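You operate a simulated robot arm through the tools that you are given. There is no shell and no other tool. Be economical: measure what you need, move in short steps, check, and stop when the job is done.

The job below is to be done with a simulated two-armed robot. You get a single attempt, and the scene is never put back.

## Task
Shut the still down.
Fine: stop the run first; heat 1 off, its black knob and the side valve shut; switch off last.

The check looks at the end state, three seconds after you hand in, the way a careful person would. Anything else that was tipped, shoved, dropped, spilled or broken makes it a failure.

## Robot
Two 7-joint arms with two-finger parallel grippers on one trunk, hanging from a carriage that runs on a rail from [-1323, -13] to [857, 8] (x, y) and turns from -5.393 to 6.597 rad about z. Base frame: it is fixed where the carriage stands at the start and does not move with it; the origin is on the floor, on the carriage's upright axis, x ahead of it, y to its left, z up. Units: mm, rad, N and s.
The left shoulder is at the start at [40, 161, 1388], the right one opposite. With the tool pointing down near the work surface each hand reaches from about 100 to 680 mm from the robot's upright axis, wherever it stands, measured 20 degrees to its own side. Places, roughly: side valve [600, 800, 1400]; white switch [600, 400, 900]. Payload 4.4 kg a hand.
Tool frame (each hand has its own): the origin (TCP) lies between the finger pads and is the grasp point; the fingertips stand 23 mm ahead of it; z points along the fingers, y is the line along which they close. The gripper opens to 94 mm. The fingers are 38 mm wide and 10 mm thick; the gripper's body (54 by 96 mm) begins 39 mm behind the TCP.
Orientation is that of the tool frame in the base frame, as a unit quaternion [x, y, z, w]. With the fingers straight down and closing along the base's y, the tool's x points along the base's -x, its y along +y and its z along -z.

## Interface
- The arms move only by the tool nudge_tool. It takes "left_deltas", "right_deltas" or both (then of equal length, played together; a hand with none holds still); each is a list of rows, each a list of 6 numbers: the shift along the tool's x, y, z in mm, then the turn, a rotation vector about the tool's x, y, z in rad. In form: [[x, y, z, rx, ry, rz], ...]. A call has 1 to 10 rows; each row is the pose to reach, as a shift and turn from the pose commanded when the call began, along the tool's axes at that moment. "left_grip" and "right_grip" are, for a hand that has rows, the opening, from 0 (shut) to 1 (fully open), set as the call begins (left out, the last holds). Rows are played at 5 a second. More than 50 mm and 0.15 rad between two rows, or a gripper value outside its range, and nothing of the call is played. Where a pose cannot be reached the arm comes as near as it can. A force on the tool above 90 N (or 10 N above the force at the start of the call, whichever is more), or a blocked arm, ends the call early, and 0.2 s more pass. The fingers move at their own pace (about 45 mm/s each) and stop on an object; they squeeze with about 26 N. The grip force told is the motor's: it shows also when the fingers shut on nothing. Time passes only in rows, and 0.2 s behind the last, so rows that repeat a pose let the fingers close. It gives the time, the measured TCP pose, the force on the tool (base axes), the opening and the grip force at its end, in the units of the frame above (readings bear some noise), with the torque about the TCP (base axes, N m) and any sound that the robot's microphone picked up.
- Cameras (640 x 400 px; columns grow to the right, rows downward): "scene" is now at [220.2, 62.1, 1710.1]; the picture's right is [0.79, -0.61, 0.00], its down [-0.27, -0.35, -0.90] and it looks along [0.55, 0.71, -0.44] (base axes); focal length 214 px, centre (320, 200). "left" rides on the left gripper at [86, -16, -74] in its tool frame; the picture's right is [0.18, 0.98, 0.00], its down [-0.58, 0.11, -0.81] and it looks along [-0.79, 0.15, 0.59] (tool axes); focal length 243 px, centre (320, 200). "right" rides on the right gripper at [86, 16, -74] in its tool frame; the picture's right is [-0.18, 0.98, 0.00], its down [-0.58, -0.11, -0.81] and it looks along [-0.79, -0.15, 0.59] (tool axes); focal length 243 px, centre (320, 200). There is no depth. A picture from a camera that has moved, and an enlarged one, comes with that camera's place and axes in the base frame and with its lens. The place of the scene camera against the robot may be out by one fixed shift of up to 18 mm in any direction.
- get_image(camera): a new picture of that camera. The clock stands still meanwhile.
- move_column(by): slides the trunk up (or, below 0, down) by that many mm; the arms and the scene camera ride with it, the base frame stays. It gives what a move gives, with no picture.
- steer(legs): drives the robot by 1 to 6 legs, each [ahead, left, turn to the left] in mm, mm and rad, along the robot's own axes; the way and the turn of a leg run together, so that a leg with both is an arc; at most 1500 mm and 3.142 rad a leg. The arms and the cameras ride along, it lands a little off, and it stops where it bumps. It keeps to its track: a leg is cut to what the track allows. It gives what a move gives.
- aim_head(pan, tilt): turns the head with the scene camera to pan (to the left, within 1.501 rad either way) and tilt (down, from -0.506 to 1.204), counted from straight ahead of the robot. It gives what a move gives.
- enlarge(camera, box): a new picture of the part [left, top, right, bottom] of that camera's present view, enlarged. The clock stands still meanwhile.
- close_job(): hands the job in; it is judged then, once.

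Go step by step. Nothing tells you exact positions but the pictures and the camera data: compare them with the known pose of the tool, close in by small moves and look again before you grip or let go. The budget is 120 turns and 108 pictures, counting those below and the enlarged ones. Unless the task says otherwise, let go and move clear before handing in, and close with one line.

The tools are called after ">>>" as a command line: name --argument value ..., lists and objects as JSON in quotes. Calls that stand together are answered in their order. nudge_tool: Moves the arms, as the interface text tells. Its arguments: {"type":"object","properties":{"left_deltas":{"type":"array","items":{"type":"array","items":{"type":"number"}}},"left_grip":{"type":"number"},"right_deltas":{"type":"array","items":{"type":"array","items":{"type":"number"}}},"right_grip":{"type":"number"}},"required":[]} The other tools are called the same way: move_column (by) slides the trunk up or down; steer (legs) drives the base; aim_head (pan, tilt) turns the head that bears the scene camera; get_image (camera) takes a picture; enlarge (camera, box) takes an enlarged picture of a part of a camera's view; close_job () hands the job in.

At the start:

```text
clock: 0.0
left_tool_pos: [299.4, 391.9, 1660.6]
left_tcp_rot: [0.0, 1.0, 0.001, 0.0]
left_ft_force: [0.4, 0.0, 0.4]
left_moment: [-0.03, 0.03, 0.05]
left_finger_gap: 93.8
left_grip_force: 0.1
right_tool_pos: [444.2, 65.8, 1670.0]
right_tcp_rot: [0.0, 1.0, -0.001, 0.0]
right_ft_force: [0.2, -0.9, -0.5]
right_moment: [0.0, 0.05, 0.0]
right_finger_gap: 94.0
right_grip_force: 0.0
trunk travel left (down, up): [-525.0, 245.0]
robot x, y, heading: [3.6, 1.5, 0.005]
head pan, tilt: [0.911, 0.456]
```

scene: 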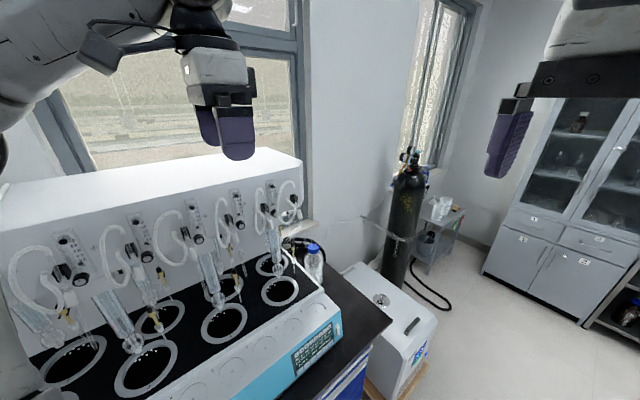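
right: 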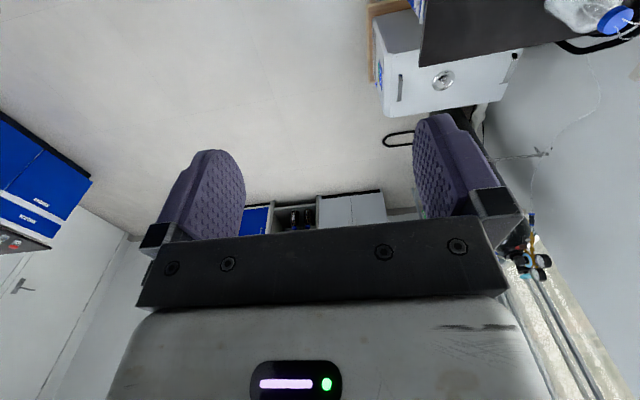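
left: 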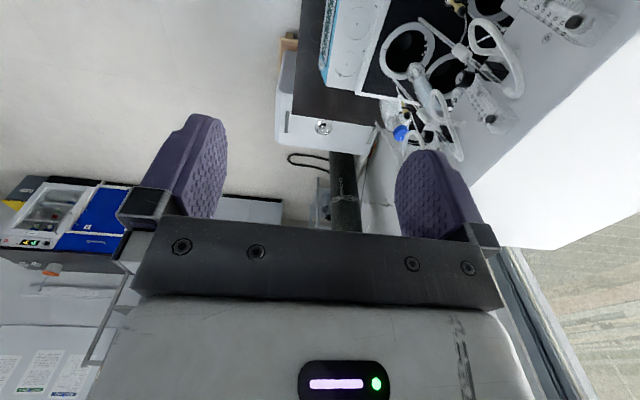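

I see a multi-position still on a bench to the front-left, with knobbed flowmeters on its back panel and a display on the front right corner. I'll look closer at the panel and the head section before moving.

>>> enlarge --camera "scene" --box '[180, 160, 340, 260]'

>>> enlarge --camera "scene" --box '[260, 290, 380, 400]'

>>> enlarge --camera "scene" --box '[0, 200, 200, 400]'

```text
4.00 times, centred on (260, 210) of scene
camera zoom: at [220.2, 62.1, 1710.1], right [0.79, -0.61, 0.0], down [-0.27, -0.35, -0.9], along [0.55, 0.71, -0.44], focal length 858 px, centre (560, 160)
```

zoom: 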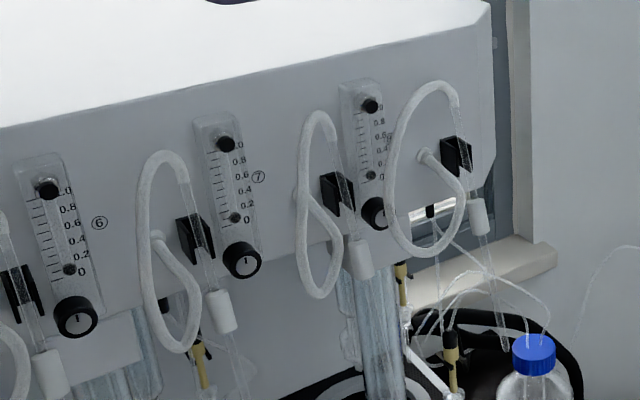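

```text
3.64 times, centred on (320, 345) of scene
camera zoom: at [220.2, 62.1, 1710.1], right [0.79, -0.61, 0.0], down [-0.27, -0.35, -0.9], along [0.55, 0.71, -0.44], focal length 780 px, centre (320, -327)
```

zoom: 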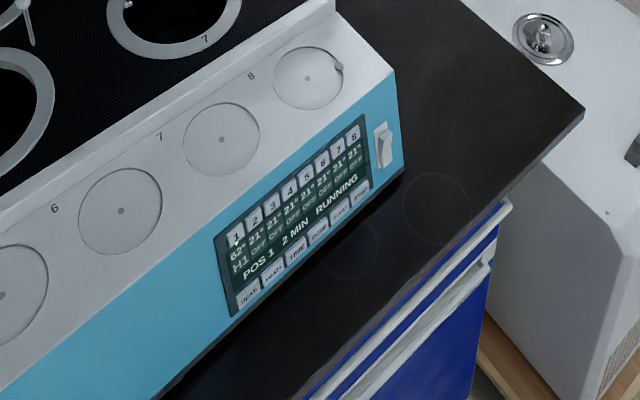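

```text
2.00 times, centred on (100, 300) of scene
camera zoom: at [220.2, 62.1, 1710.1], right [0.79, -0.61, 0.0], down [-0.27, -0.35, -0.9], along [0.55, 0.71, -0.44], focal length 429 px, centre (760, 0)
```

zoom: 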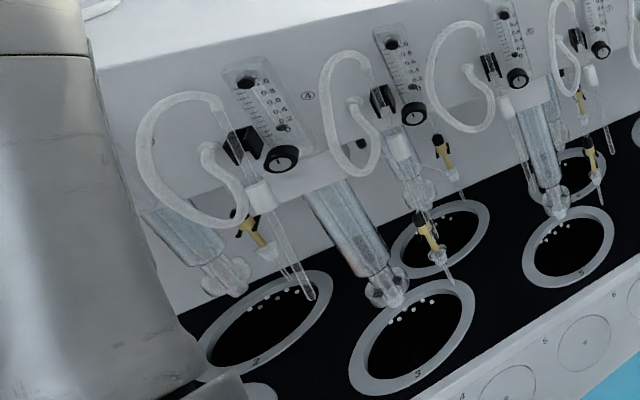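

The display shows position 1 heating at 62° and RUNNING, with touch keys below it and a white rocker switch to its right. I'll look left to see position 1.

>>> aim_head --pan 1.5 --tilt 0.5

>>> get_image --camera "scene"

>>> enlarge --camera "left" --box '[380, 0, 640, 160]'

```text
clock: 1.0
left_tool_pos: [297.8, 391.5, 1660.9]
left_tcp_rot: [0.0, 1.0, 0.0, -0.001]
left_ft_force: [0.3, 0.3, 0.1]
left_moment: [0.0, 0.03, 0.01]
left_finger_gap: 94.0
left_grip_force: 0.1
right_tool_pos: [443.4, 65.6, 1670.0]
right_tcp_rot: [0.0, 1.0, 0.0, 0.0]
right_ft_force: [0.2, 0.5, 0.3]
right_moment: [0.0, 0.0, -0.03]
right_finger_gap: 93.8
right_grip_force: 0.0
trunk travel left (down, up): [-525.0, 245.0]
robot x, y, heading: [0.0, -0.6, -0.004]
head pan, tilt: [1.499, 0.499]
```

```text
101 pictures are left
camera scene: at [170.6, 80.3, 1706.2], right [1.0, -0.07, 0.0], down [-0.03, -0.48, -0.88], along [0.06, 0.88, -0.48], focal length 214 px, centre (320, 200)
```

scene: 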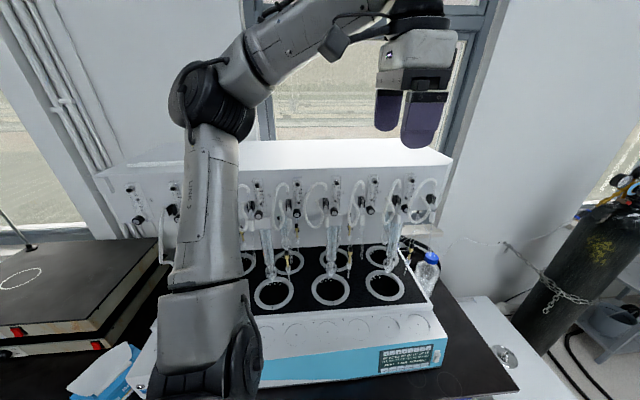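

```text
2.46 times, centred on (510, 80) of left
camera zoom: at [213.1, 374.5, 1735.4], right [-0.18, 0.98, 0.0], down [0.58, 0.11, 0.81], along [0.79, 0.15, -0.59], focal length 597 px, centre (-148, 495)
```

zoom: 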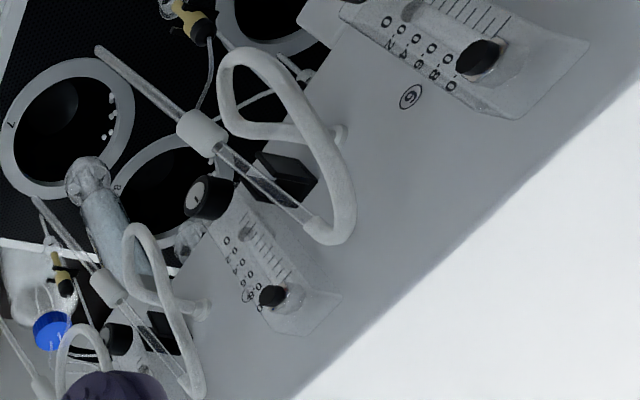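

Position 1's flowmeter is at far left (about x −340, y 650, knob z ≈ 1340), and the still faces −y. I'll turn the robot to face it.

>>> steer --legs '[[0, 0, 1.57]]'

>>> aim_head --pan 0.4 --tilt 0.5

>>> get_image --camera "scene"

```text
clock: 5.2
left_tool_pos: [-395.3, 293.8, 1660.2]
left_tcp_rot: [0.712, -0.702, -0.001, 0.0]
left_ft_force: [-0.2, -0.5, 0.2]
left_moment: [0.01, 0.04, 0.01]
left_finger_gap: 93.9
left_grip_force: 0.0
right_tool_pos: [-72.2, 443.7, 1670.3]
right_tcp_rot: [0.712, -0.702, 0.0, 0.0]
right_ft_force: [-0.5, 0.8, -1.0]
right_moment: [-0.01, 0.0, -0.01]
right_finger_gap: 94.1
right_grip_force: 0.1
trunk travel left (down, up): [-525.0, 245.0]
robot x, y, heading: [-1.2, -1.2, 1.583]
head pan, tilt: [1.499, 0.499]
```

```text
clock: 6.6
left_tool_pos: [-395.0, 293.8, 1660.4]
left_tcp_rot: [0.712, -0.702, 0.0, 0.0]
left_ft_force: [0.3, 0.9, -0.1]
left_moment: [0.03, 0.01, 0.01]
left_finger_gap: 94.2
left_grip_force: 0.0
right_tool_pos: [-71.2, 443.9, 1669.1]
right_tcp_rot: [0.712, -0.702, -0.001, 0.0]
right_ft_force: [0.0, -0.3, -0.3]
right_moment: [0.01, 0.02, 0.04]
right_finger_gap: 94.0
right_grip_force: 0.1
trunk travel left (down, up): [-525.0, 245.0]
robot x, y, heading: [-2.1, -1.3, 1.585]
head pan, tilt: [0.4, 0.499]
```

```text
99 pictures are left
camera scene: at [-34.7, 232.8, 1706.1], right [0.92, 0.4, 0.0], down [0.19, -0.44, -0.88], along [-0.35, 0.8, -0.48], focal length 214 px, centre (320, 200)
```

scene: 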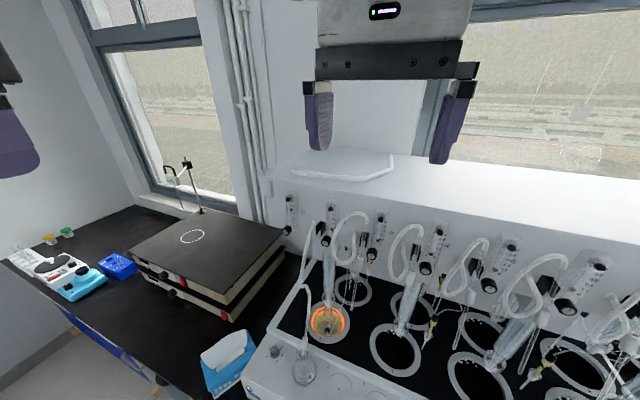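

Position 1 glows orange at the far left. I'll enlarge that region.

>>> enlarge --camera "scene" --box '[260, 180, 420, 280]'

>>> enlarge --camera "scene" --box '[240, 270, 400, 400]'

```text
4.00 times, centred on (340, 230) of scene
camera zoom: at [-34.7, 232.8, 1706.1], right [0.92, 0.4, 0.0], down [0.19, -0.44, -0.88], along [-0.35, 0.8, -0.48], focal length 858 px, centre (240, 80)
```

zoom: 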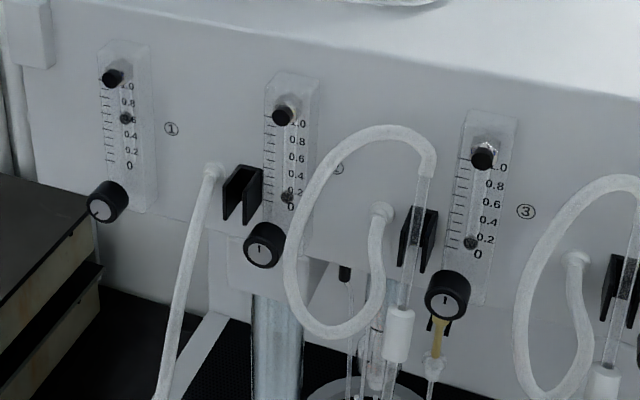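

```text
3.08 times, centred on (320, 335) of scene
camera zoom: at [-34.7, 232.8, 1706.1], right [0.92, 0.4, 0.0], down [0.19, -0.44, -0.88], along [-0.35, 0.8, -0.48], focal length 660 px, centre (320, -215)
```

zoom: 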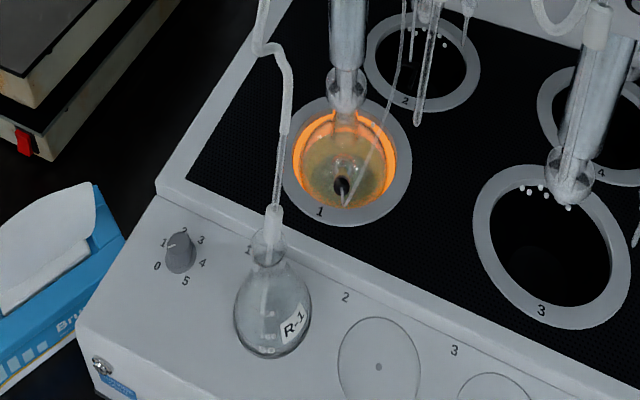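

Meter ① is the flowing one: its float is at 0.6 and its pointer is off vertical, while the others are at 0 with vertical pointers. Now I'll go to the right end to read the display and find the side valve.

>>> steer --legs '[[0, -400, 0]]'

>>> aim_head --pan -0.2 --tilt 0.9

>>> get_image --camera "scene"

```text
clock: 9.1
left_tool_pos: [1.7, 297.1, 1660.0]
left_tcp_rot: [0.713, -0.702, 0.001, 0.0]
left_ft_force: [-0.5, 0.1, 0.2]
left_moment: [0.04, 0.0, 0.04]
left_finger_gap: 94.1
left_grip_force: 0.1
right_tool_pos: [324.0, 446.6, 1668.7]
right_tcp_rot: [0.712, -0.702, 0.0, 0.0]
right_ft_force: [0.4, -0.1, -0.8]
right_moment: [-0.01, 0.01, 0.01]
right_finger_gap: 94.1
right_grip_force: 0.1
trunk travel left (down, up): [-525.0, 245.0]
robot x, y, heading: [399.3, 2.3, 1.586]
head pan, tilt: [0.4, 0.499]
```

```text
clock: 10.1
left_tool_pos: [0.8, 296.0, 1660.3]
left_tcp_rot: [0.713, -0.702, 0.0, -0.001]
left_ft_force: [-0.2, 0.7, -0.2]
left_moment: [-0.01, -0.02, 0.01]
left_finger_gap: 94.1
left_grip_force: 0.1
right_tool_pos: [324.0, 447.6, 1669.7]
right_tcp_rot: [0.713, -0.701, 0.0, 0.0]
right_ft_force: [0.7, -0.3, 0.7]
right_moment: [-0.02, 0.01, 0.0]
right_finger_gap: 94.2
right_grip_force: 0.1
trunk travel left (down, up): [-525.0, 245.0]
robot x, y, heading: [399.5, 3.0, 1.584]
head pan, tilt: [-0.201, 0.901]
```

```text
96 pictures are left
camera scene: at [412.4, 227.6, 1672.3], right [0.98, -0.18, 0.0], down [-0.14, -0.77, -0.62], along [0.11, 0.61, -0.78], focal length 214 px, centre (320, 200)
```

scene: 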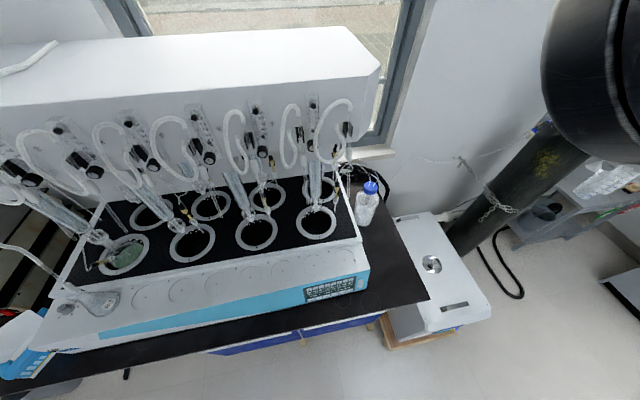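

>>> enlarge --camera "scene" --box '[290, 260, 390, 320]'

>>> enlarge --camera "scene" --box '[260, 40, 420, 220]'

```text
6.40 times, centred on (340, 290) of scene
camera zoom: at [412.4, 227.6, 1672.3], right [0.98, -0.18, 0.0], down [-0.14, -0.77, -0.62], along [0.11, 0.61, -0.78], focal length 1373 px, centre (192, -376)
```

zoom: 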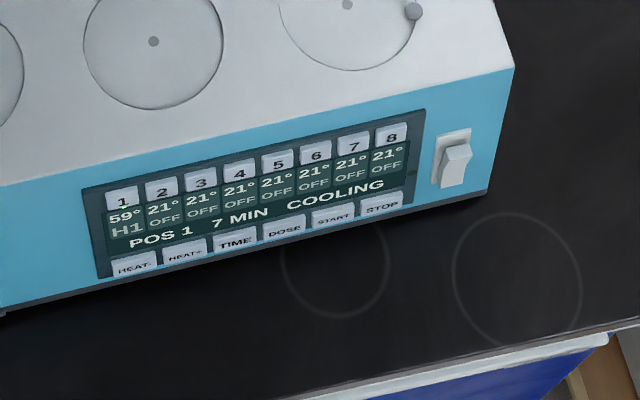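

```text
2.22 times, centred on (340, 130) of scene
camera zoom: at [412.4, 227.6, 1672.3], right [0.98, -0.18, 0.0], down [-0.14, -0.77, -0.62], along [0.11, 0.61, -0.78], focal length 477 px, centre (276, 356)
```

zoom: 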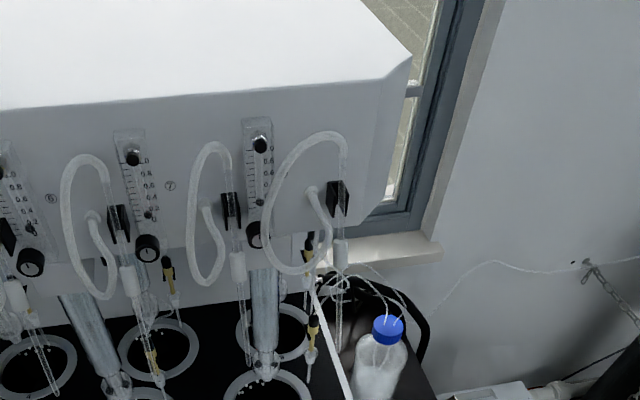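

The display now reads "POS 1, 7 MIN, COOLING, H1 59°", with keys HEAT‑/HEAT+/TIME/DOSE/START/STOP, and STOP is near (563, 437, 825). I'll lower the trunk and bring the right hand, fingers shut, in front of the panel.

>>> move_column --by -300

>>> nudge_tool --right_deltas '[[40, -40, 0, 0, 0, 0], [80, -80, 0, 0, 0, 0], [120, -120, 0, 0, 0, 0], [150, -160, 0, 0, 0, 0], [150, -200, 0, 0, 0, 0], [150, -230, 30, 0, 0, 0], [150, -230, 80, 0, 0, 0], [150, -230, 130, 0, 0, 0], [150, -230, 180, 0, 0, 0], [150, -230, 230, 0, 0, 0]]' --right_grip 0

>>> get_image --camera "scene"

>>> get_image --camera "right"

```text
clock: 13.1
left_tool_pos: [1.2, 295.9, 1359.9]
left_tcp_rot: [0.712, -0.702, 0.0, 0.0]
left_ft_force: [0.6, 0.8, 0.7]
left_moment: [-0.02, -0.04, 0.02]
left_finger_gap: 94.2
left_grip_force: 0.0
right_tool_pos: [323.3, 446.9, 1370.0]
right_tcp_rot: [0.713, -0.701, 0.0, 0.0]
right_ft_force: [0.0, -0.5, -0.1]
right_moment: [-0.01, -0.03, -0.01]
right_finger_gap: 94.3
right_grip_force: 0.0
trunk travel left (down, up): [-225.0, 545.0]
robot x, y, heading: [397.7, 5.4, 1.589]
head pan, tilt: [-0.201, 0.901]
```

```text
refused: row 1 steps farther than a row can; nothing moved
```

```text
93 pictures are left
camera scene: at [412.5, 227.6, 1372.3], right [0.98, -0.18, 0.0], down [-0.14, -0.77, -0.62], along [0.11, 0.61, -0.78], focal length 214 px, centre (320, 200)
```

scene: 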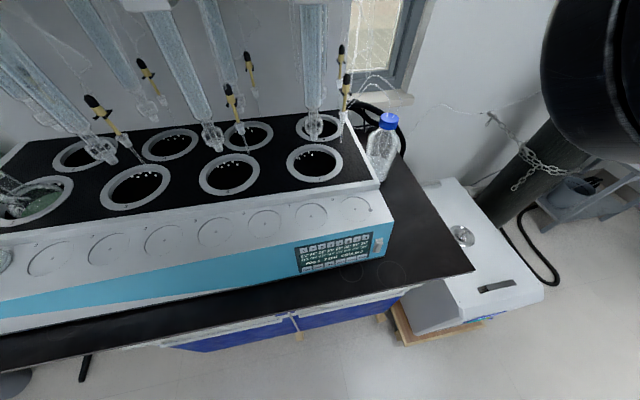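

```text
92 pictures are left
camera right: at [309.6, 359.8, 1445.2], right [-0.99, 0.17, 0.0], down [0.1, 0.58, 0.81], along [0.14, 0.79, -0.59], focal length 243 px, centre (320, 200)
```

right: 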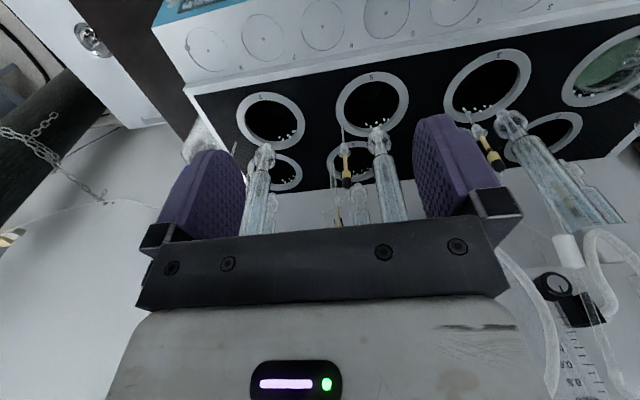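

The pure vertical baseline allows a good triangulation; I'll enlarge the panel and re-send the arm approach in smaller steps.

>>> enlarge --camera "scene" --box '[285, 220, 405, 290]'

>>> nudge_tool --right_deltas '[[30, -30, 0, 0, 0, 0], [60, -60, 0, 0, 0, 0], [90, -90, 0, 0, 0, 0], [120, -120, 0, 0, 0, 0], [150, -150, 0, 0, 0, 0], [150, -190, 20, 0, 0, 0], [150, -225, 50, 0, 0, 0], [150, -225, 100, 0, 0, 0], [150, -225, 150, 0, 0, 0], [150, -225, 200, 0, 0, 0]]' --right_grip 0

>>> get_image --camera "scene"

```text
5.33 times, centred on (345, 255) of scene
camera zoom: at [412.5, 227.6, 1372.3], right [0.98, -0.18, 0.0], down [-0.14, -0.77, -0.62], along [0.11, 0.61, -0.78], focal length 1144 px, centre (187, -93)
```

zoom: 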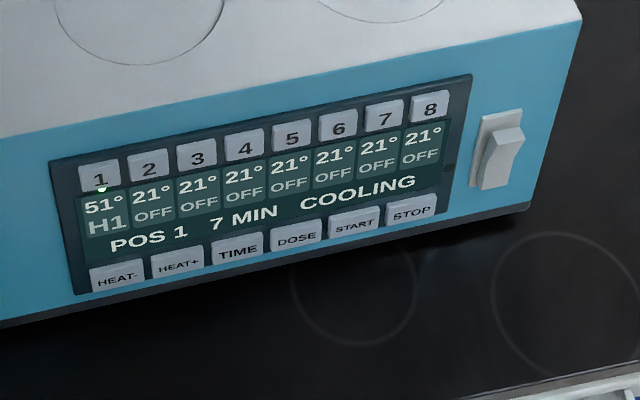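

```text
clock: 13.9
left_tool_pos: [2.0, 295.8, 1361.0]
left_tcp_rot: [0.713, -0.701, 0.0, 0.0]
left_ft_force: [0.4, 0.4, -0.1]
left_moment: [0.02, 0.01, -0.01]
left_finger_gap: 93.9
left_grip_force: 0.1
right_tool_pos: [422.1, 363.9, 1369.7]
right_tcp_rot: [-0.698, 0.716, 0.002, -0.008]
right_ft_force: [-2.7, 8.3, 8.4]
right_moment: [-1.56, -0.15, -0.46]
right_finger_gap: 16.1
right_grip_force: 0.0
trunk travel left (down, up): [-225.0, 545.0]
robot x, y, heading: [400.8, 5.4, 1.586]
head pan, tilt: [-0.201, 0.901]
stopped in row 4 (right hand): the force on the tool passed its limit at 123 N (the readings are from after the stop); the commanded pose is now the measured one
```

```text
90 pictures are left
camera scene: at [413.4, 227.1, 1371.6], right [0.98, -0.19, 0.0], down [-0.15, -0.77, -0.61], along [0.12, 0.6, -0.79], focal length 214 px, centre (320, 200)
```

scene: 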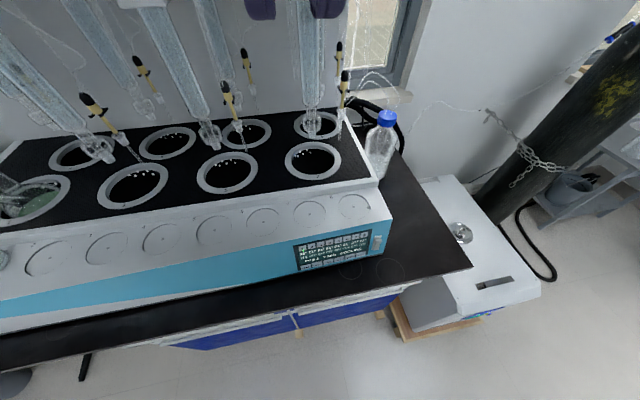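

The hand bumped the robot's own head, with nothing else affected. Triangulation gives STOP ≈ (558, 431, 850), HEAT‑ ≈ (415, 426, 846) and the switch ≈ (600, 441, 882). I'll go down and forward clear of the head.

>>> nudge_tool --right_deltas '[[-20, -10, 20, 0, 0, 0], [-20, -30, 60, 0, 0, 0], [-20, -50, 100, 0, 0, 0], [-10, -70, 140, 0, 0, 0], [0, -90, 180, 0, 0, 0], [20, -110, 215, 0, 0, 0], [40, -130, 250, 0, 0, 0], [50, -136, 290, 0, 0, 0], [50, -136, 330, 0, 0, 0], [50, -136, 370, 0, 0, 0]]' --right_grip 0

>>> get_image --camera "scene"

```text
clock: 16.1
left_tool_pos: [0.3, 295.8, 1361.8]
left_tcp_rot: [0.712, -0.702, 0.001, 0.001]
left_ft_force: [0.9, -0.3, 0.1]
left_moment: [-0.01, -0.01, -0.04]
left_finger_gap: 93.9
left_grip_force: 0.1
right_tool_pos: [551.9, 305.5, 997.9]
right_tcp_rot: [-0.7, 0.714, 0.001, -0.006]
right_ft_force: [-0.3, 0.4, -0.2]
right_moment: [-0.01, 0.04, 0.0]
right_finger_gap: 0.1
right_grip_force: 26.5
trunk travel left (down, up): [-225.0, 545.0]
robot x, y, heading: [396.9, 5.7, 1.588]
head pan, tilt: [-0.201, 0.901]
```

```text
89 pictures are left
camera scene: at [412.2, 227.2, 1372.3], right [0.98, -0.18, 0.0], down [-0.14, -0.77, -0.62], along [0.11, 0.61, -0.78], focal length 214 px, centre (320, 200)
```

scene: 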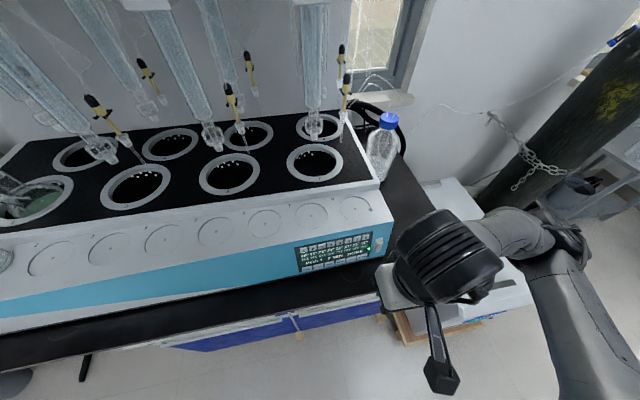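

The closed gripper is now just in front of the panel, pointing down. I'll tilt it slightly forward and bring it to a standoff before STOP.

>>> nudge_tool --right_deltas '[[0, 0, 40, 0, -0.12, 0], [-20, 0, 80, 0, -0.25, 0], [-50, -4, 110, 0, -0.25, 0], [-78, -4, 129, 0, -0.25, 0], [-78, -4, 129, 0, -0.25, 0]]'

>>> enlarge --camera "scene" --box '[285, 200, 465, 320]'

>>> get_image --camera "right"

```text
clock: 17.3
left_tool_pos: [1.1, 295.6, 1360.3]
left_tcp_rot: [0.713, -0.701, 0.0, -0.001]
left_ft_force: [0.2, -0.1, -1.2]
left_moment: [0.0, 0.03, -0.01]
left_finger_gap: 93.9
left_grip_force: 0.0
right_tool_pos: [554.8, 382.3, 865.6]
right_tcp_rot: [-0.694, 0.71, 0.087, 0.081]
right_ft_force: [-0.2, -0.2, -0.4]
right_moment: [0.05, -0.03, -0.04]
right_finger_gap: 0.0
right_grip_force: 26.0
right hand out of reach, approached as far as the arm can: row 1, 2
trunk travel left (down, up): [-225.0, 545.0]
robot x, y, heading: [397.5, 4.6, 1.583]
head pan, tilt: [-0.201, 0.901]
```

```text
3.33 times, centred on (375, 260) of scene
camera zoom: at [412.7, 227.2, 1372.2], right [0.98, -0.18, 0.0], down [-0.14, -0.77, -0.62], along [0.11, 0.61, -0.78], focal length 715 px, centre (137, 0)
```

zoom: 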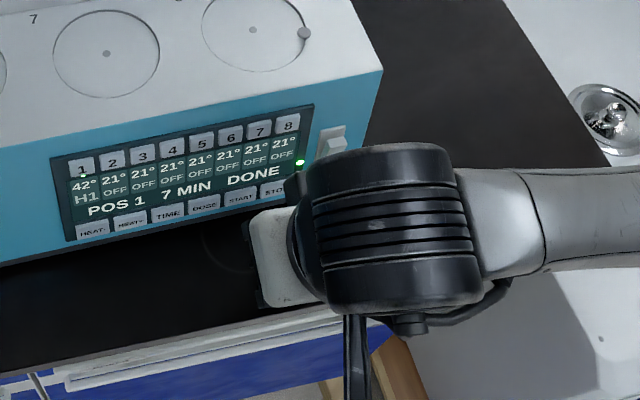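

```text
87 pictures are left
camera right: at [537.6, 280.5, 919.0], right [-0.98, 0.2, 0.06], down [0.13, 0.37, 0.92], along [0.16, 0.91, -0.39], focal length 243 px, centre (320, 200)
```

right: 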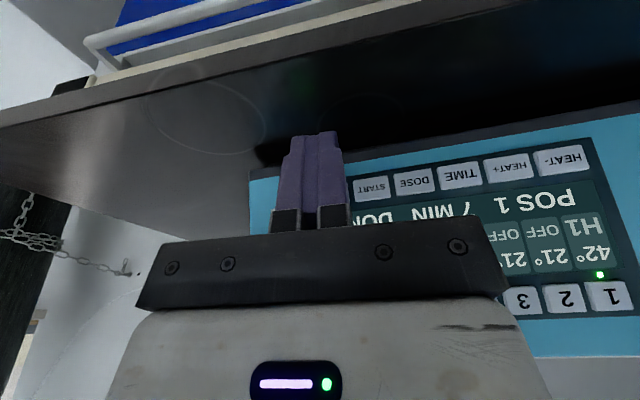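

The display now shows DONE, and projection puts STOP directly ahead of the fingertips, so the camera offset is small. I'll advance gently.

>>> nudge_tool --right_deltas '[[-10, -3, 2.5, 0, 0, 0], [-17, -3, 4.4, 0, 0, 0], [-21, -3, 5.4, 0, 0, 0]]'

>>> get_image --camera "right"

```text
clock: 18.1
left_tool_pos: [2.2, 295.3, 1360.6]
left_tcp_rot: [0.713, -0.701, 0.0, 0.0]
left_ft_force: [-0.6, 0.4, -0.4]
left_moment: [-0.03, 0.04, -0.01]
left_finger_gap: 94.3
left_grip_force: 0.0
right_tool_pos: [557.6, 404.6, 866.3]
right_tcp_rot: [-0.694, 0.71, 0.089, 0.081]
right_ft_force: [0.0, 0.6, -0.1]
right_moment: [0.03, 0.01, -0.03]
right_finger_gap: 0.2
right_grip_force: 26.0
trunk travel left (down, up): [-225.0, 545.0]
robot x, y, heading: [396.9, 2.5, 1.586]
head pan, tilt: [-0.201, 0.901]
```

```text
86 pictures are left
camera right: at [540.7, 303.5, 919.4], right [-0.98, 0.2, 0.06], down [0.13, 0.37, 0.92], along [0.16, 0.91, -0.39], focal length 243 px, centre (320, 200)
```

right: 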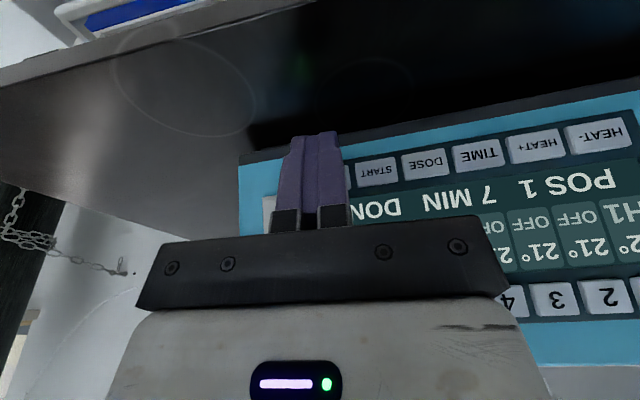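

>>> nudge_tool --right_deltas '[[-3, 0, 0.7, 0, 0, 0], [-5, 0, 1.2, 0, 0, 0], [-7, 0, 1.7, 0, 0, 0]]'

>>> enlarge --camera "scene" --box '[285, 220, 405, 290]'

```text
clock: 18.9
left_tool_pos: [-0.3, 295.5, 1360.2]
left_tcp_rot: [0.713, -0.701, 0.0, 0.001]
left_ft_force: [-1.2, -0.1, 0.1]
left_moment: [-0.04, 0.01, -0.02]
left_finger_gap: 94.1
left_grip_force: 0.0
right_tool_pos: [559.6, 413.0, 867.1]
right_tcp_rot: [-0.694, 0.71, 0.09, 0.082]
right_ft_force: [0.7, 0.1, 0.2]
right_moment: [0.0, -0.02, -0.03]
right_finger_gap: 0.0
right_grip_force: 26.5
trunk travel left (down, up): [-225.0, 545.0]
robot x, y, heading: [399.8, 6.4, 1.587]
head pan, tilt: [-0.201, 0.901]
```

```text
5.33 times, centred on (345, 255) of scene
camera zoom: at [412.4, 227.6, 1372.3], right [0.98, -0.18, 0.0], down [-0.14, -0.77, -0.62], along [0.11, 0.61, -0.78], focal length 1144 px, centre (187, -93)
```

zoom: 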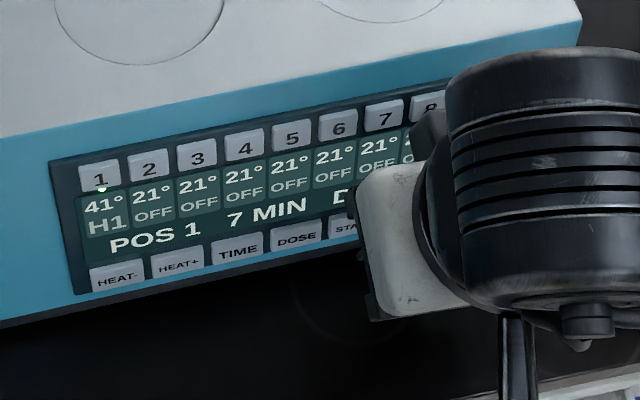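

No contact yet; continuing in small steps.

>>> nudge_tool --right_deltas '[[-2, 0, 0.5, 0, 0, 0], [-4, 0, 1, 0, 0, 0], [-6, 0, 1.5, 0, 0, 0], [-8, 0, 2, 0, 0, 0]]'

>>> get_image --camera "right"

```text
clock: 19.9
left_tool_pos: [1.3, 294.8, 1361.5]
left_tcp_rot: [0.712, -0.702, 0.0, 0.0]
left_ft_force: [0.2, 0.3, -0.7]
left_moment: [-0.02, 0.01, 0.0]
left_finger_gap: 93.8
left_grip_force: 0.1
right_tool_pos: [560.1, 421.2, 866.2]
right_tcp_rot: [-0.694, 0.71, 0.089, 0.081]
right_ft_force: [-0.2, -2.9, 0.2]
right_moment: [0.02, 0.02, 0.03]
right_finger_gap: 0.0
right_grip_force: 25.8
trunk travel left (down, up): [-225.0, 545.0]
robot x, y, heading: [392.6, 4.9, 1.584]
head pan, tilt: [-0.201, 0.901]
heard: click
```

```text
84 pictures are left
camera right: at [542.1, 319.0, 920.1], right [-0.98, 0.2, 0.06], down [0.13, 0.37, 0.92], along [0.16, 0.91, -0.39], focal length 243 px, centre (320, 200)
```

right: 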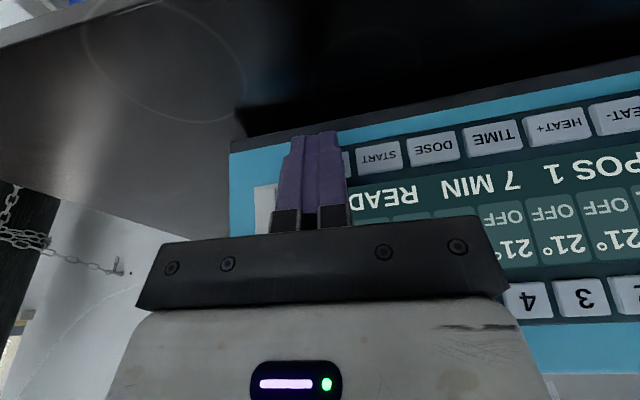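

A click, and the display now shows READY: the run is stopped. Position 1 is still selected, so next I back off and slide to HEAT‑.

>>> nudge_tool --right_deltas '[[15, 0, -4, 0, 0, 0], [30, 0, -8, 0, 0, 0], [32, 36, -8, 0, 0, 0], [33, 72, -8, 0, 0, 0], [34, 108, -8, 0, 0, 0], [35, 145, -8, 0, 0, 0], [35, 145, -8, 0, 0, 0]]'

>>> get_image --camera "right"

>>> enlarge --camera "scene" --box '[285, 200, 465, 320]'

```text
clock: 21.5
left_tool_pos: [1.7, 295.6, 1360.2]
left_tcp_rot: [0.713, -0.702, 0.0, 0.0]
left_ft_force: [0.5, -0.2, -0.3]
left_moment: [-0.05, -0.02, 0.0]
left_finger_gap: 93.9
left_grip_force: 0.0
right_tool_pos: [411.7, 388.1, 868.4]
right_tcp_rot: [-0.693, 0.71, 0.089, 0.083]
right_ft_force: [0.4, 0.6, 0.6]
right_moment: [0.03, 0.02, -0.01]
right_finger_gap: 0.1
right_grip_force: 26.0
trunk travel left (down, up): [-225.0, 545.0]
robot x, y, heading: [398.0, 3.0, 1.587]
head pan, tilt: [-0.201, 0.901]
```

```text
83 pictures are left
camera right: at [394.4, 287.0, 920.6], right [-0.98, 0.2, 0.06], down [0.13, 0.37, 0.92], along [0.16, 0.91, -0.39], focal length 243 px, centre (320, 200)
```

right: 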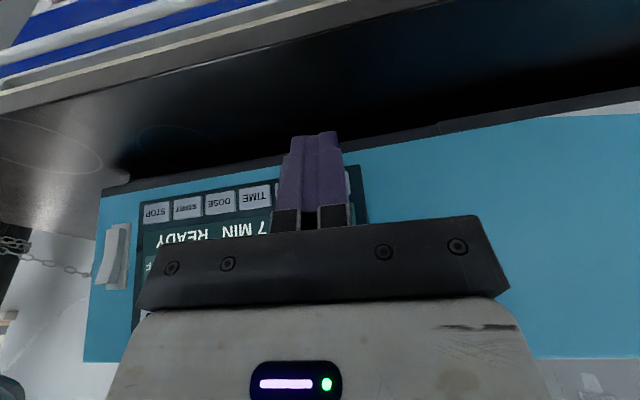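

```text
3.33 times, centred on (375, 260) of scene
camera zoom: at [413.2, 227.5, 1372.2], right [0.98, -0.18, 0.0], down [-0.14, -0.77, -0.62], along [0.11, 0.61, -0.78], focal length 715 px, centre (137, 0)
```

zoom: 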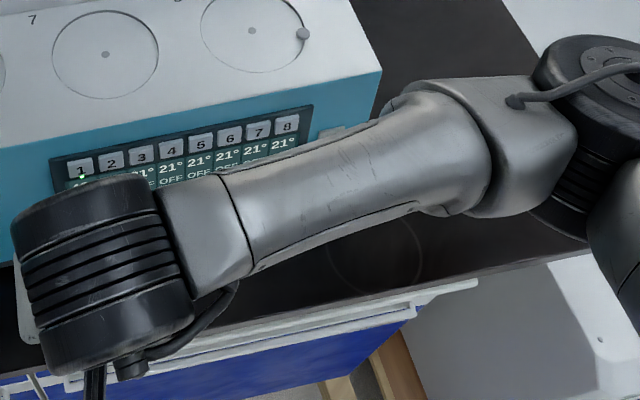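

HEAT‑ lines up ahead of the fingertips. Advancing gently.

>>> nudge_tool --right_deltas '[[-10, -2, 2.5, 0, 0, 0], [-18, -2, 4.5, 0, 0, 0], [-22, -2, 5.5, 0, 0, 0], [-25, -2, 6.2, 0, 0, 0], [-27, -2, 6.7, 0, 0, 0], [-29, -2, 7.2, 0, 0, 0]]'

>>> get_image --camera "right"

```text
clock: 22.9
left_tool_pos: [0.9, 295.0, 1359.6]
left_tcp_rot: [0.712, -0.702, 0.001, 0.001]
left_ft_force: [0.6, 1.2, 0.2]
left_moment: [0.03, -0.01, 0.0]
left_finger_gap: 93.8
left_grip_force: 0.0
right_tool_pos: [416.2, 416.6, 869.1]
right_tcp_rot: [-0.694, 0.71, 0.087, 0.082]
right_ft_force: [0.7, -7.8, 0.5]
right_moment: [0.04, -0.01, 0.01]
right_finger_gap: 0.1
right_grip_force: 25.8
trunk travel left (down, up): [-225.0, 545.0]
robot x, y, heading: [392.8, 3.1, 1.585]
head pan, tilt: [-0.201, 0.901]
heard: click, click
```

```text
81 pictures are left
camera right: at [398.1, 314.8, 921.0], right [-0.98, 0.2, 0.06], down [0.13, 0.37, 0.92], along [0.16, 0.91, -0.39], focal length 243 px, centre (320, 200)
```

right: 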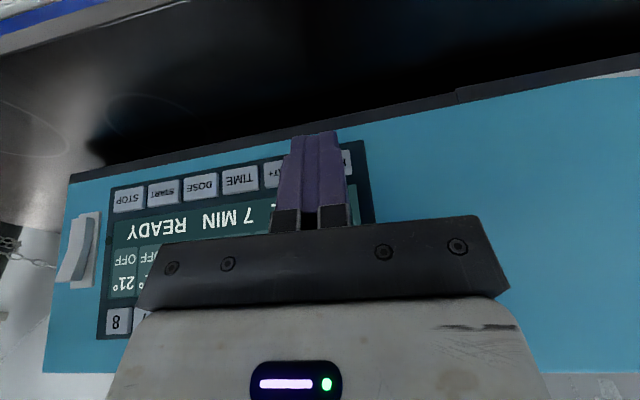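

Two clicks: HEAT+ may have been touched as well. I'll back off and read the display.

>>> nudge_tool --right_deltas '[[15, 0, -4, 0, 0, 0], [30, 0, -8, 0, 0, 0], [60, 0, -25, 0, 0, 0], [100, -10, -40, 0, 0, 0]]'

>>> get_image --camera "right"

>>> enlarge --camera "scene" --box '[285, 220, 405, 290]'

```text
clock: 23.9
left_tool_pos: [1.0, 295.5, 1360.6]
left_tcp_rot: [0.713, -0.702, 0.0, 0.0]
left_ft_force: [0.5, -0.3, 0.7]
left_moment: [-0.01, 0.02, 0.02]
left_finger_gap: 93.8
left_grip_force: 0.1
right_tool_pos: [423.5, 310.1, 883.1]
right_tcp_rot: [-0.693, 0.711, 0.088, 0.081]
right_ft_force: [-0.8, 0.3, -0.2]
right_moment: [-0.02, 0.01, 0.03]
right_finger_gap: 0.0
right_grip_force: 26.3
trunk travel left (down, up): [-225.0, 545.0]
robot x, y, heading: [397.4, 7.7, 1.588]
head pan, tilt: [-0.201, 0.901]
```

```text
80 pictures are left
camera right: at [404.6, 209.5, 935.8], right [-0.98, 0.2, 0.06], down [0.13, 0.37, 0.92], along [0.16, 0.91, -0.39], focal length 243 px, centre (320, 200)
```

right: 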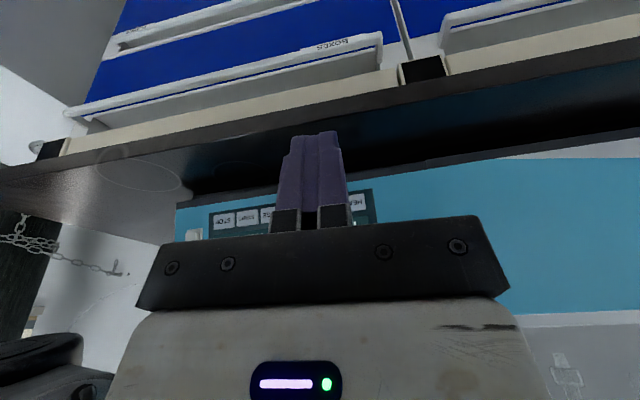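

```text
5.33 times, centred on (345, 255) of scene
camera zoom: at [412.6, 227.2, 1372.1], right [0.98, -0.18, 0.0], down [-0.14, -0.77, -0.62], along [0.11, 0.61, -0.78], focal length 1144 px, centre (187, -93)
```

zoom: 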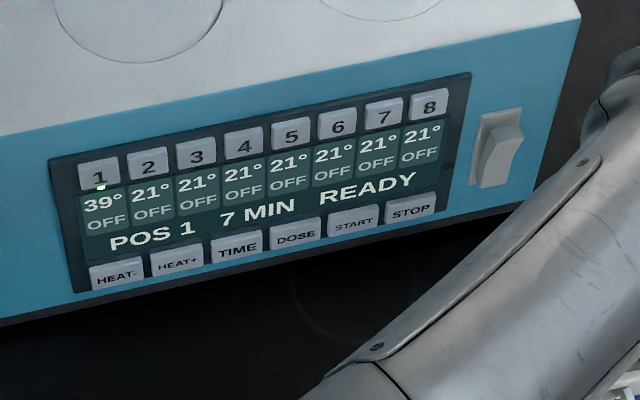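

Heat 1 reads OFF and the display READY. Next I'll raise the trunk and drive to the right to find the side valve.

>>> move_column --by 330

>>> steer --legs '[[0, -420, 0]]'

>>> aim_head --pan 0.35 --tilt 0.5

>>> get_image --camera "scene"

```text
clock: 27.2
left_tool_pos: [1.2, 296.1, 1690.3]
left_tcp_rot: [0.713, -0.702, 0.0, 0.0]
left_ft_force: [0.7, 0.5, -1.4]
left_moment: [0.03, -0.01, 0.02]
left_finger_gap: 94.0
left_grip_force: 0.1
right_tool_pos: [421.4, 311.3, 1213.5]
right_tcp_rot: [-0.694, 0.71, 0.089, 0.082]
right_ft_force: [-0.2, -1.2, -0.6]
right_moment: [0.0, 0.03, 0.01]
right_finger_gap: 0.2
right_grip_force: 25.6
trunk travel left (down, up): [-555.0, 215.0]
robot x, y, heading: [398.8, 6.8, 1.58]
head pan, tilt: [-0.201, 0.901]
```

```text
clock: 29.8
left_tool_pos: [425.3, 299.1, 1689.9]
left_tcp_rot: [0.714, -0.7, 0.0, 0.0]
left_ft_force: [0.2, -0.1, 0.3]
left_moment: [-0.01, -0.01, 0.01]
left_finger_gap: 94.2
left_grip_force: 0.1
right_tool_pos: [844.4, 316.0, 1213.5]
right_tcp_rot: [-0.695, 0.709, 0.09, 0.081]
right_ft_force: [-0.2, 0.0, 0.1]
right_moment: [0.0, 0.02, -0.02]
right_finger_gap: 0.0
right_grip_force: 26.1
trunk travel left (down, up): [-555.0, 215.0]
robot x, y, heading: [822.7, 9.6, 1.591]
head pan, tilt: [-0.201, 0.901]
```

```text
clock: 30.8
left_tool_pos: [424.0, 298.3, 1690.5]
left_tcp_rot: [0.714, -0.7, 0.0, -0.001]
left_ft_force: [1.0, 0.0, -0.2]
left_moment: [-0.02, 0.01, -0.04]
left_finger_gap: 94.3
left_grip_force: 0.0
right_tool_pos: [844.9, 315.6, 1213.5]
right_tcp_rot: [-0.695, 0.709, 0.09, 0.082]
right_ft_force: [0.2, 0.6, 1.0]
right_moment: [-0.01, 0.0, 0.02]
right_finger_gap: 0.1
right_grip_force: 25.7
trunk travel left (down, up): [-555.0, 215.0]
robot x, y, heading: [819.2, 8.0, 1.592]
head pan, tilt: [0.351, 0.499]
```

```text
78 pictures are left
camera scene: at [789.4, 242.4, 1736.1], right [0.93, 0.36, 0.0], down [0.17, -0.45, -0.88], along [-0.32, 0.82, -0.48], focal length 214 px, centre (320, 200)
```

scene: 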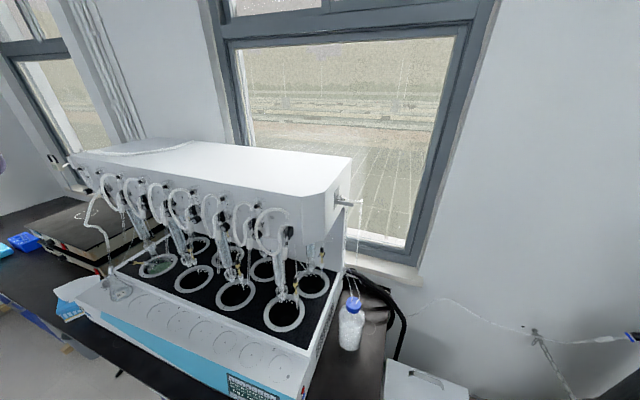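

>>> enlarge --camera "scene" --box '[310, 160, 390, 240]'

>>> enlarge --camera "scene" --box '[210, 150, 410, 360]'

```text
5.00 times, centred on (350, 200) of scene
camera zoom: at [789.4, 242.4, 1736.1], right [0.93, 0.36, 0.0], down [0.17, -0.45, -0.88], along [-0.32, 0.82, -0.48], focal length 1072 px, centre (170, 200)
```

zoom: 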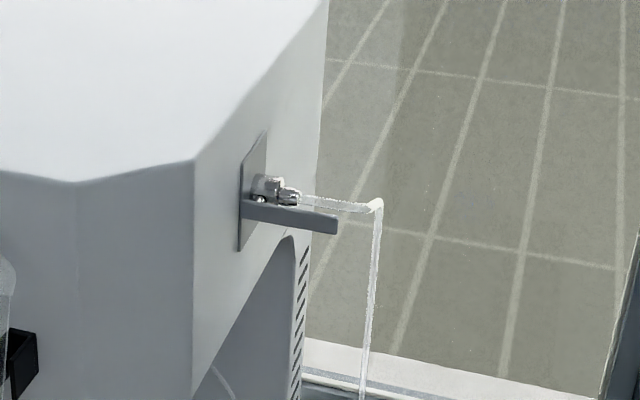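

```text
1.90 times, centred on (310, 255) of scene
camera zoom: at [789.4, 242.4, 1736.1], right [0.93, 0.36, 0.0], down [0.17, -0.45, -0.88], along [-0.32, 0.82, -0.48], focal length 408 px, centre (339, 95)
```

zoom: 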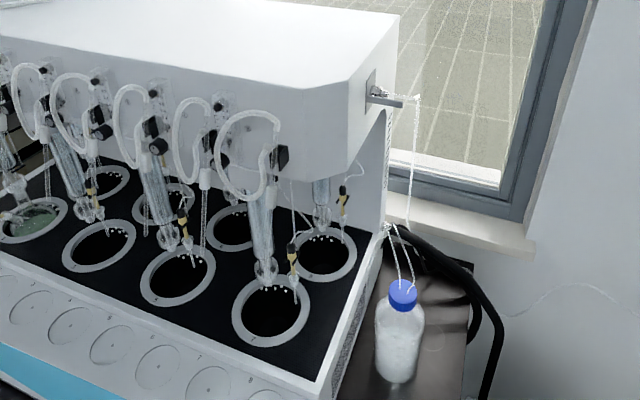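

The side valve is a lever ball valve on the right wall of the box, with its lever parallel to the outlet pipe (open). I'll lower the trunk to view it at its own level.

>>> move_column --by -270

>>> aim_head --pan 0.35 --tilt 0.1

>>> get_image --camera "scene"

```text
clock: 33.5
left_tool_pos: [424.0, 298.9, 1421.1]
left_tcp_rot: [0.714, -0.7, 0.0, 0.0]
left_ft_force: [0.7, 0.3, 0.1]
left_moment: [-0.03, 0.03, -0.02]
left_finger_gap: 94.1
left_grip_force: 0.2
right_tool_pos: [844.7, 316.5, 943.6]
right_tcp_rot: [-0.695, 0.709, 0.09, 0.082]
right_ft_force: [0.5, 0.4, 0.6]
right_moment: [0.05, 0.01, -0.01]
right_finger_gap: 0.0
right_grip_force: 26.0
trunk travel left (down, up): [-285.0, 485.0]
robot x, y, heading: [818.8, 6.4, 1.59]
head pan, tilt: [0.351, 0.499]
```

```text
clock: 34.4
left_tool_pos: [423.7, 298.5, 1421.2]
left_tcp_rot: [0.714, -0.7, 0.0, 0.0]
left_ft_force: [0.1, 0.7, -0.2]
left_moment: [-0.01, 0.0, -0.02]
left_finger_gap: 93.9
left_grip_force: 0.0
right_tool_pos: [845.2, 317.5, 943.5]
right_tcp_rot: [-0.695, 0.709, 0.09, 0.081]
right_ft_force: [-0.4, 0.2, -0.1]
right_moment: [0.03, -0.03, 0.01]
right_finger_gap: 0.0
right_grip_force: 25.9
trunk travel left (down, up): [-285.0, 485.0]
robot x, y, heading: [818.3, 7.9, 1.591]
head pan, tilt: [0.351, 0.099]
```

```text
75 pictures are left
camera scene: at [788.9, 243.3, 1503.1], right [0.93, 0.36, 0.0], down [0.04, -0.09, -0.99], along [-0.36, 0.93, -0.1], focal length 214 px, centre (320, 200)
```

scene: 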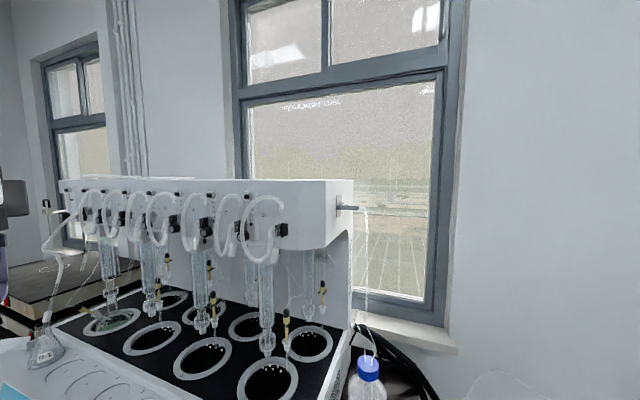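

>>> enlarge --camera "scene" --box '[320, 190, 380, 228]'

```text
10.53 times, centred on (350, 209) of scene
camera zoom: at [788.9, 243.3, 1503.1], right [0.93, 0.36, 0.0], down [0.04, -0.09, -0.99], along [-0.36, 0.93, -0.1], focal length 2258 px, centre (4, 105)
```

zoom: 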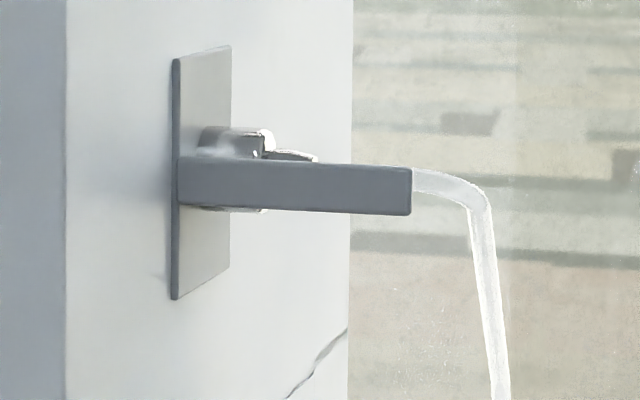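

The lever runs from about (629, 775, 1430) to (687, 775, 1430), sitting in front of the pipe, so it pivots about y. I'll raise the trunk and bring the left hand, pointing forward, near it for a close look.

>>> move_column --by 240

>>> nudge_tool --left_deltas '[[-26, -26, 21, 0, -0.14, 0], [-52, -53, 42, 0, -0.28, 0], [-78, -80, 63, 0, -0.42, 0], [-104, -106, 84, 0, -0.56, 0], [-130, -133, 105, 0, -0.7, 0], [-156, -160, 126, 0, -0.84, 0], [-182, -186, 147, 0, -0.98, 0], [-208, -213, 168, 0, -1.12, 0], [-234, -240, 190, 0, -1.26, 0], [-234, -266, 211, 0, -1.4, 0]]'

>>> get_image --camera "scene"

>>> get_image --camera "left"

```text
clock: 36.9
left_tool_pos: [423.8, 298.1, 1660.6]
left_tcp_rot: [0.714, -0.7, 0.0, -0.001]
left_ft_force: [-0.6, 0.5, 0.5]
left_moment: [-0.02, 0.0, -0.01]
left_finger_gap: 94.0
left_grip_force: 0.0
right_tool_pos: [844.5, 316.3, 1183.3]
right_tcp_rot: [-0.695, 0.709, 0.09, 0.082]
right_ft_force: [-0.7, 0.1, 0.3]
right_moment: [-0.01, 0.02, -0.01]
right_finger_gap: 0.1
right_grip_force: 26.1
trunk travel left (down, up): [-525.0, 245.0]
robot x, y, heading: [821.3, 4.5, 1.584]
head pan, tilt: [0.351, 0.099]
```

```text
clock: 39.1
left_tool_pos: [685.9, 540.0, 1451.8]
left_tcp_rot: [0.546, -0.534, -0.46, -0.452]
left_ft_force: [-0.3, 0.4, 0.3]
left_moment: [-0.01, 0.0, 0.03]
left_finger_gap: 94.1
left_grip_force: 0.0
right_tool_pos: [845.2, 315.8, 1183.3]
right_tcp_rot: [-0.695, 0.709, 0.089, 0.082]
right_ft_force: [-0.5, -0.2, 0.8]
right_moment: [-0.02, -0.01, 0.0]
right_finger_gap: 0.0
right_grip_force: 25.6
trunk travel left (down, up): [-525.0, 245.0]
robot x, y, heading: [821.1, 10.6, 1.587]
head pan, tilt: [0.351, 0.099]
```

```text
73 pictures are left
camera scene: at [789.1, 243.3, 1743.3], right [0.93, 0.36, 0.0], down [0.04, -0.09, -0.99], along [-0.36, 0.93, -0.1], focal length 214 px, centre (320, 200)
```

scene: 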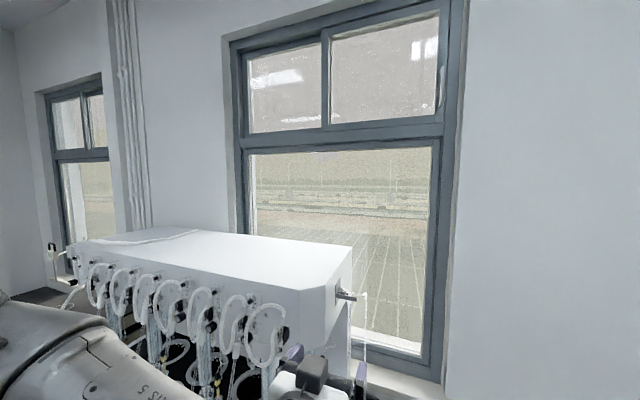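

```text
72 pictures are left
camera left: at [704.5, 450.4, 1379.3], right [-0.98, -0.05, -0.18], down [-0.1, -0.7, 0.71], along [-0.16, 0.71, 0.68], focal length 243 px, centre (320, 200)
```

left: 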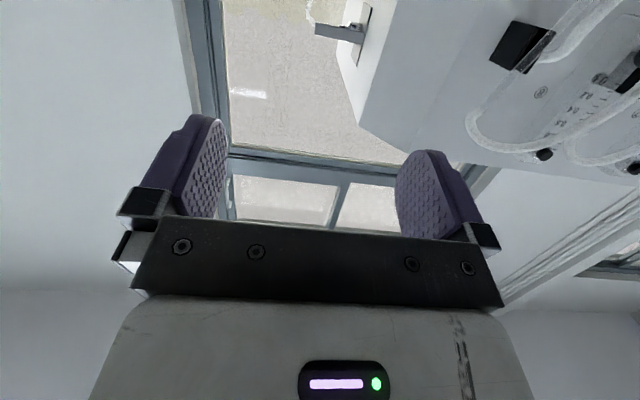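

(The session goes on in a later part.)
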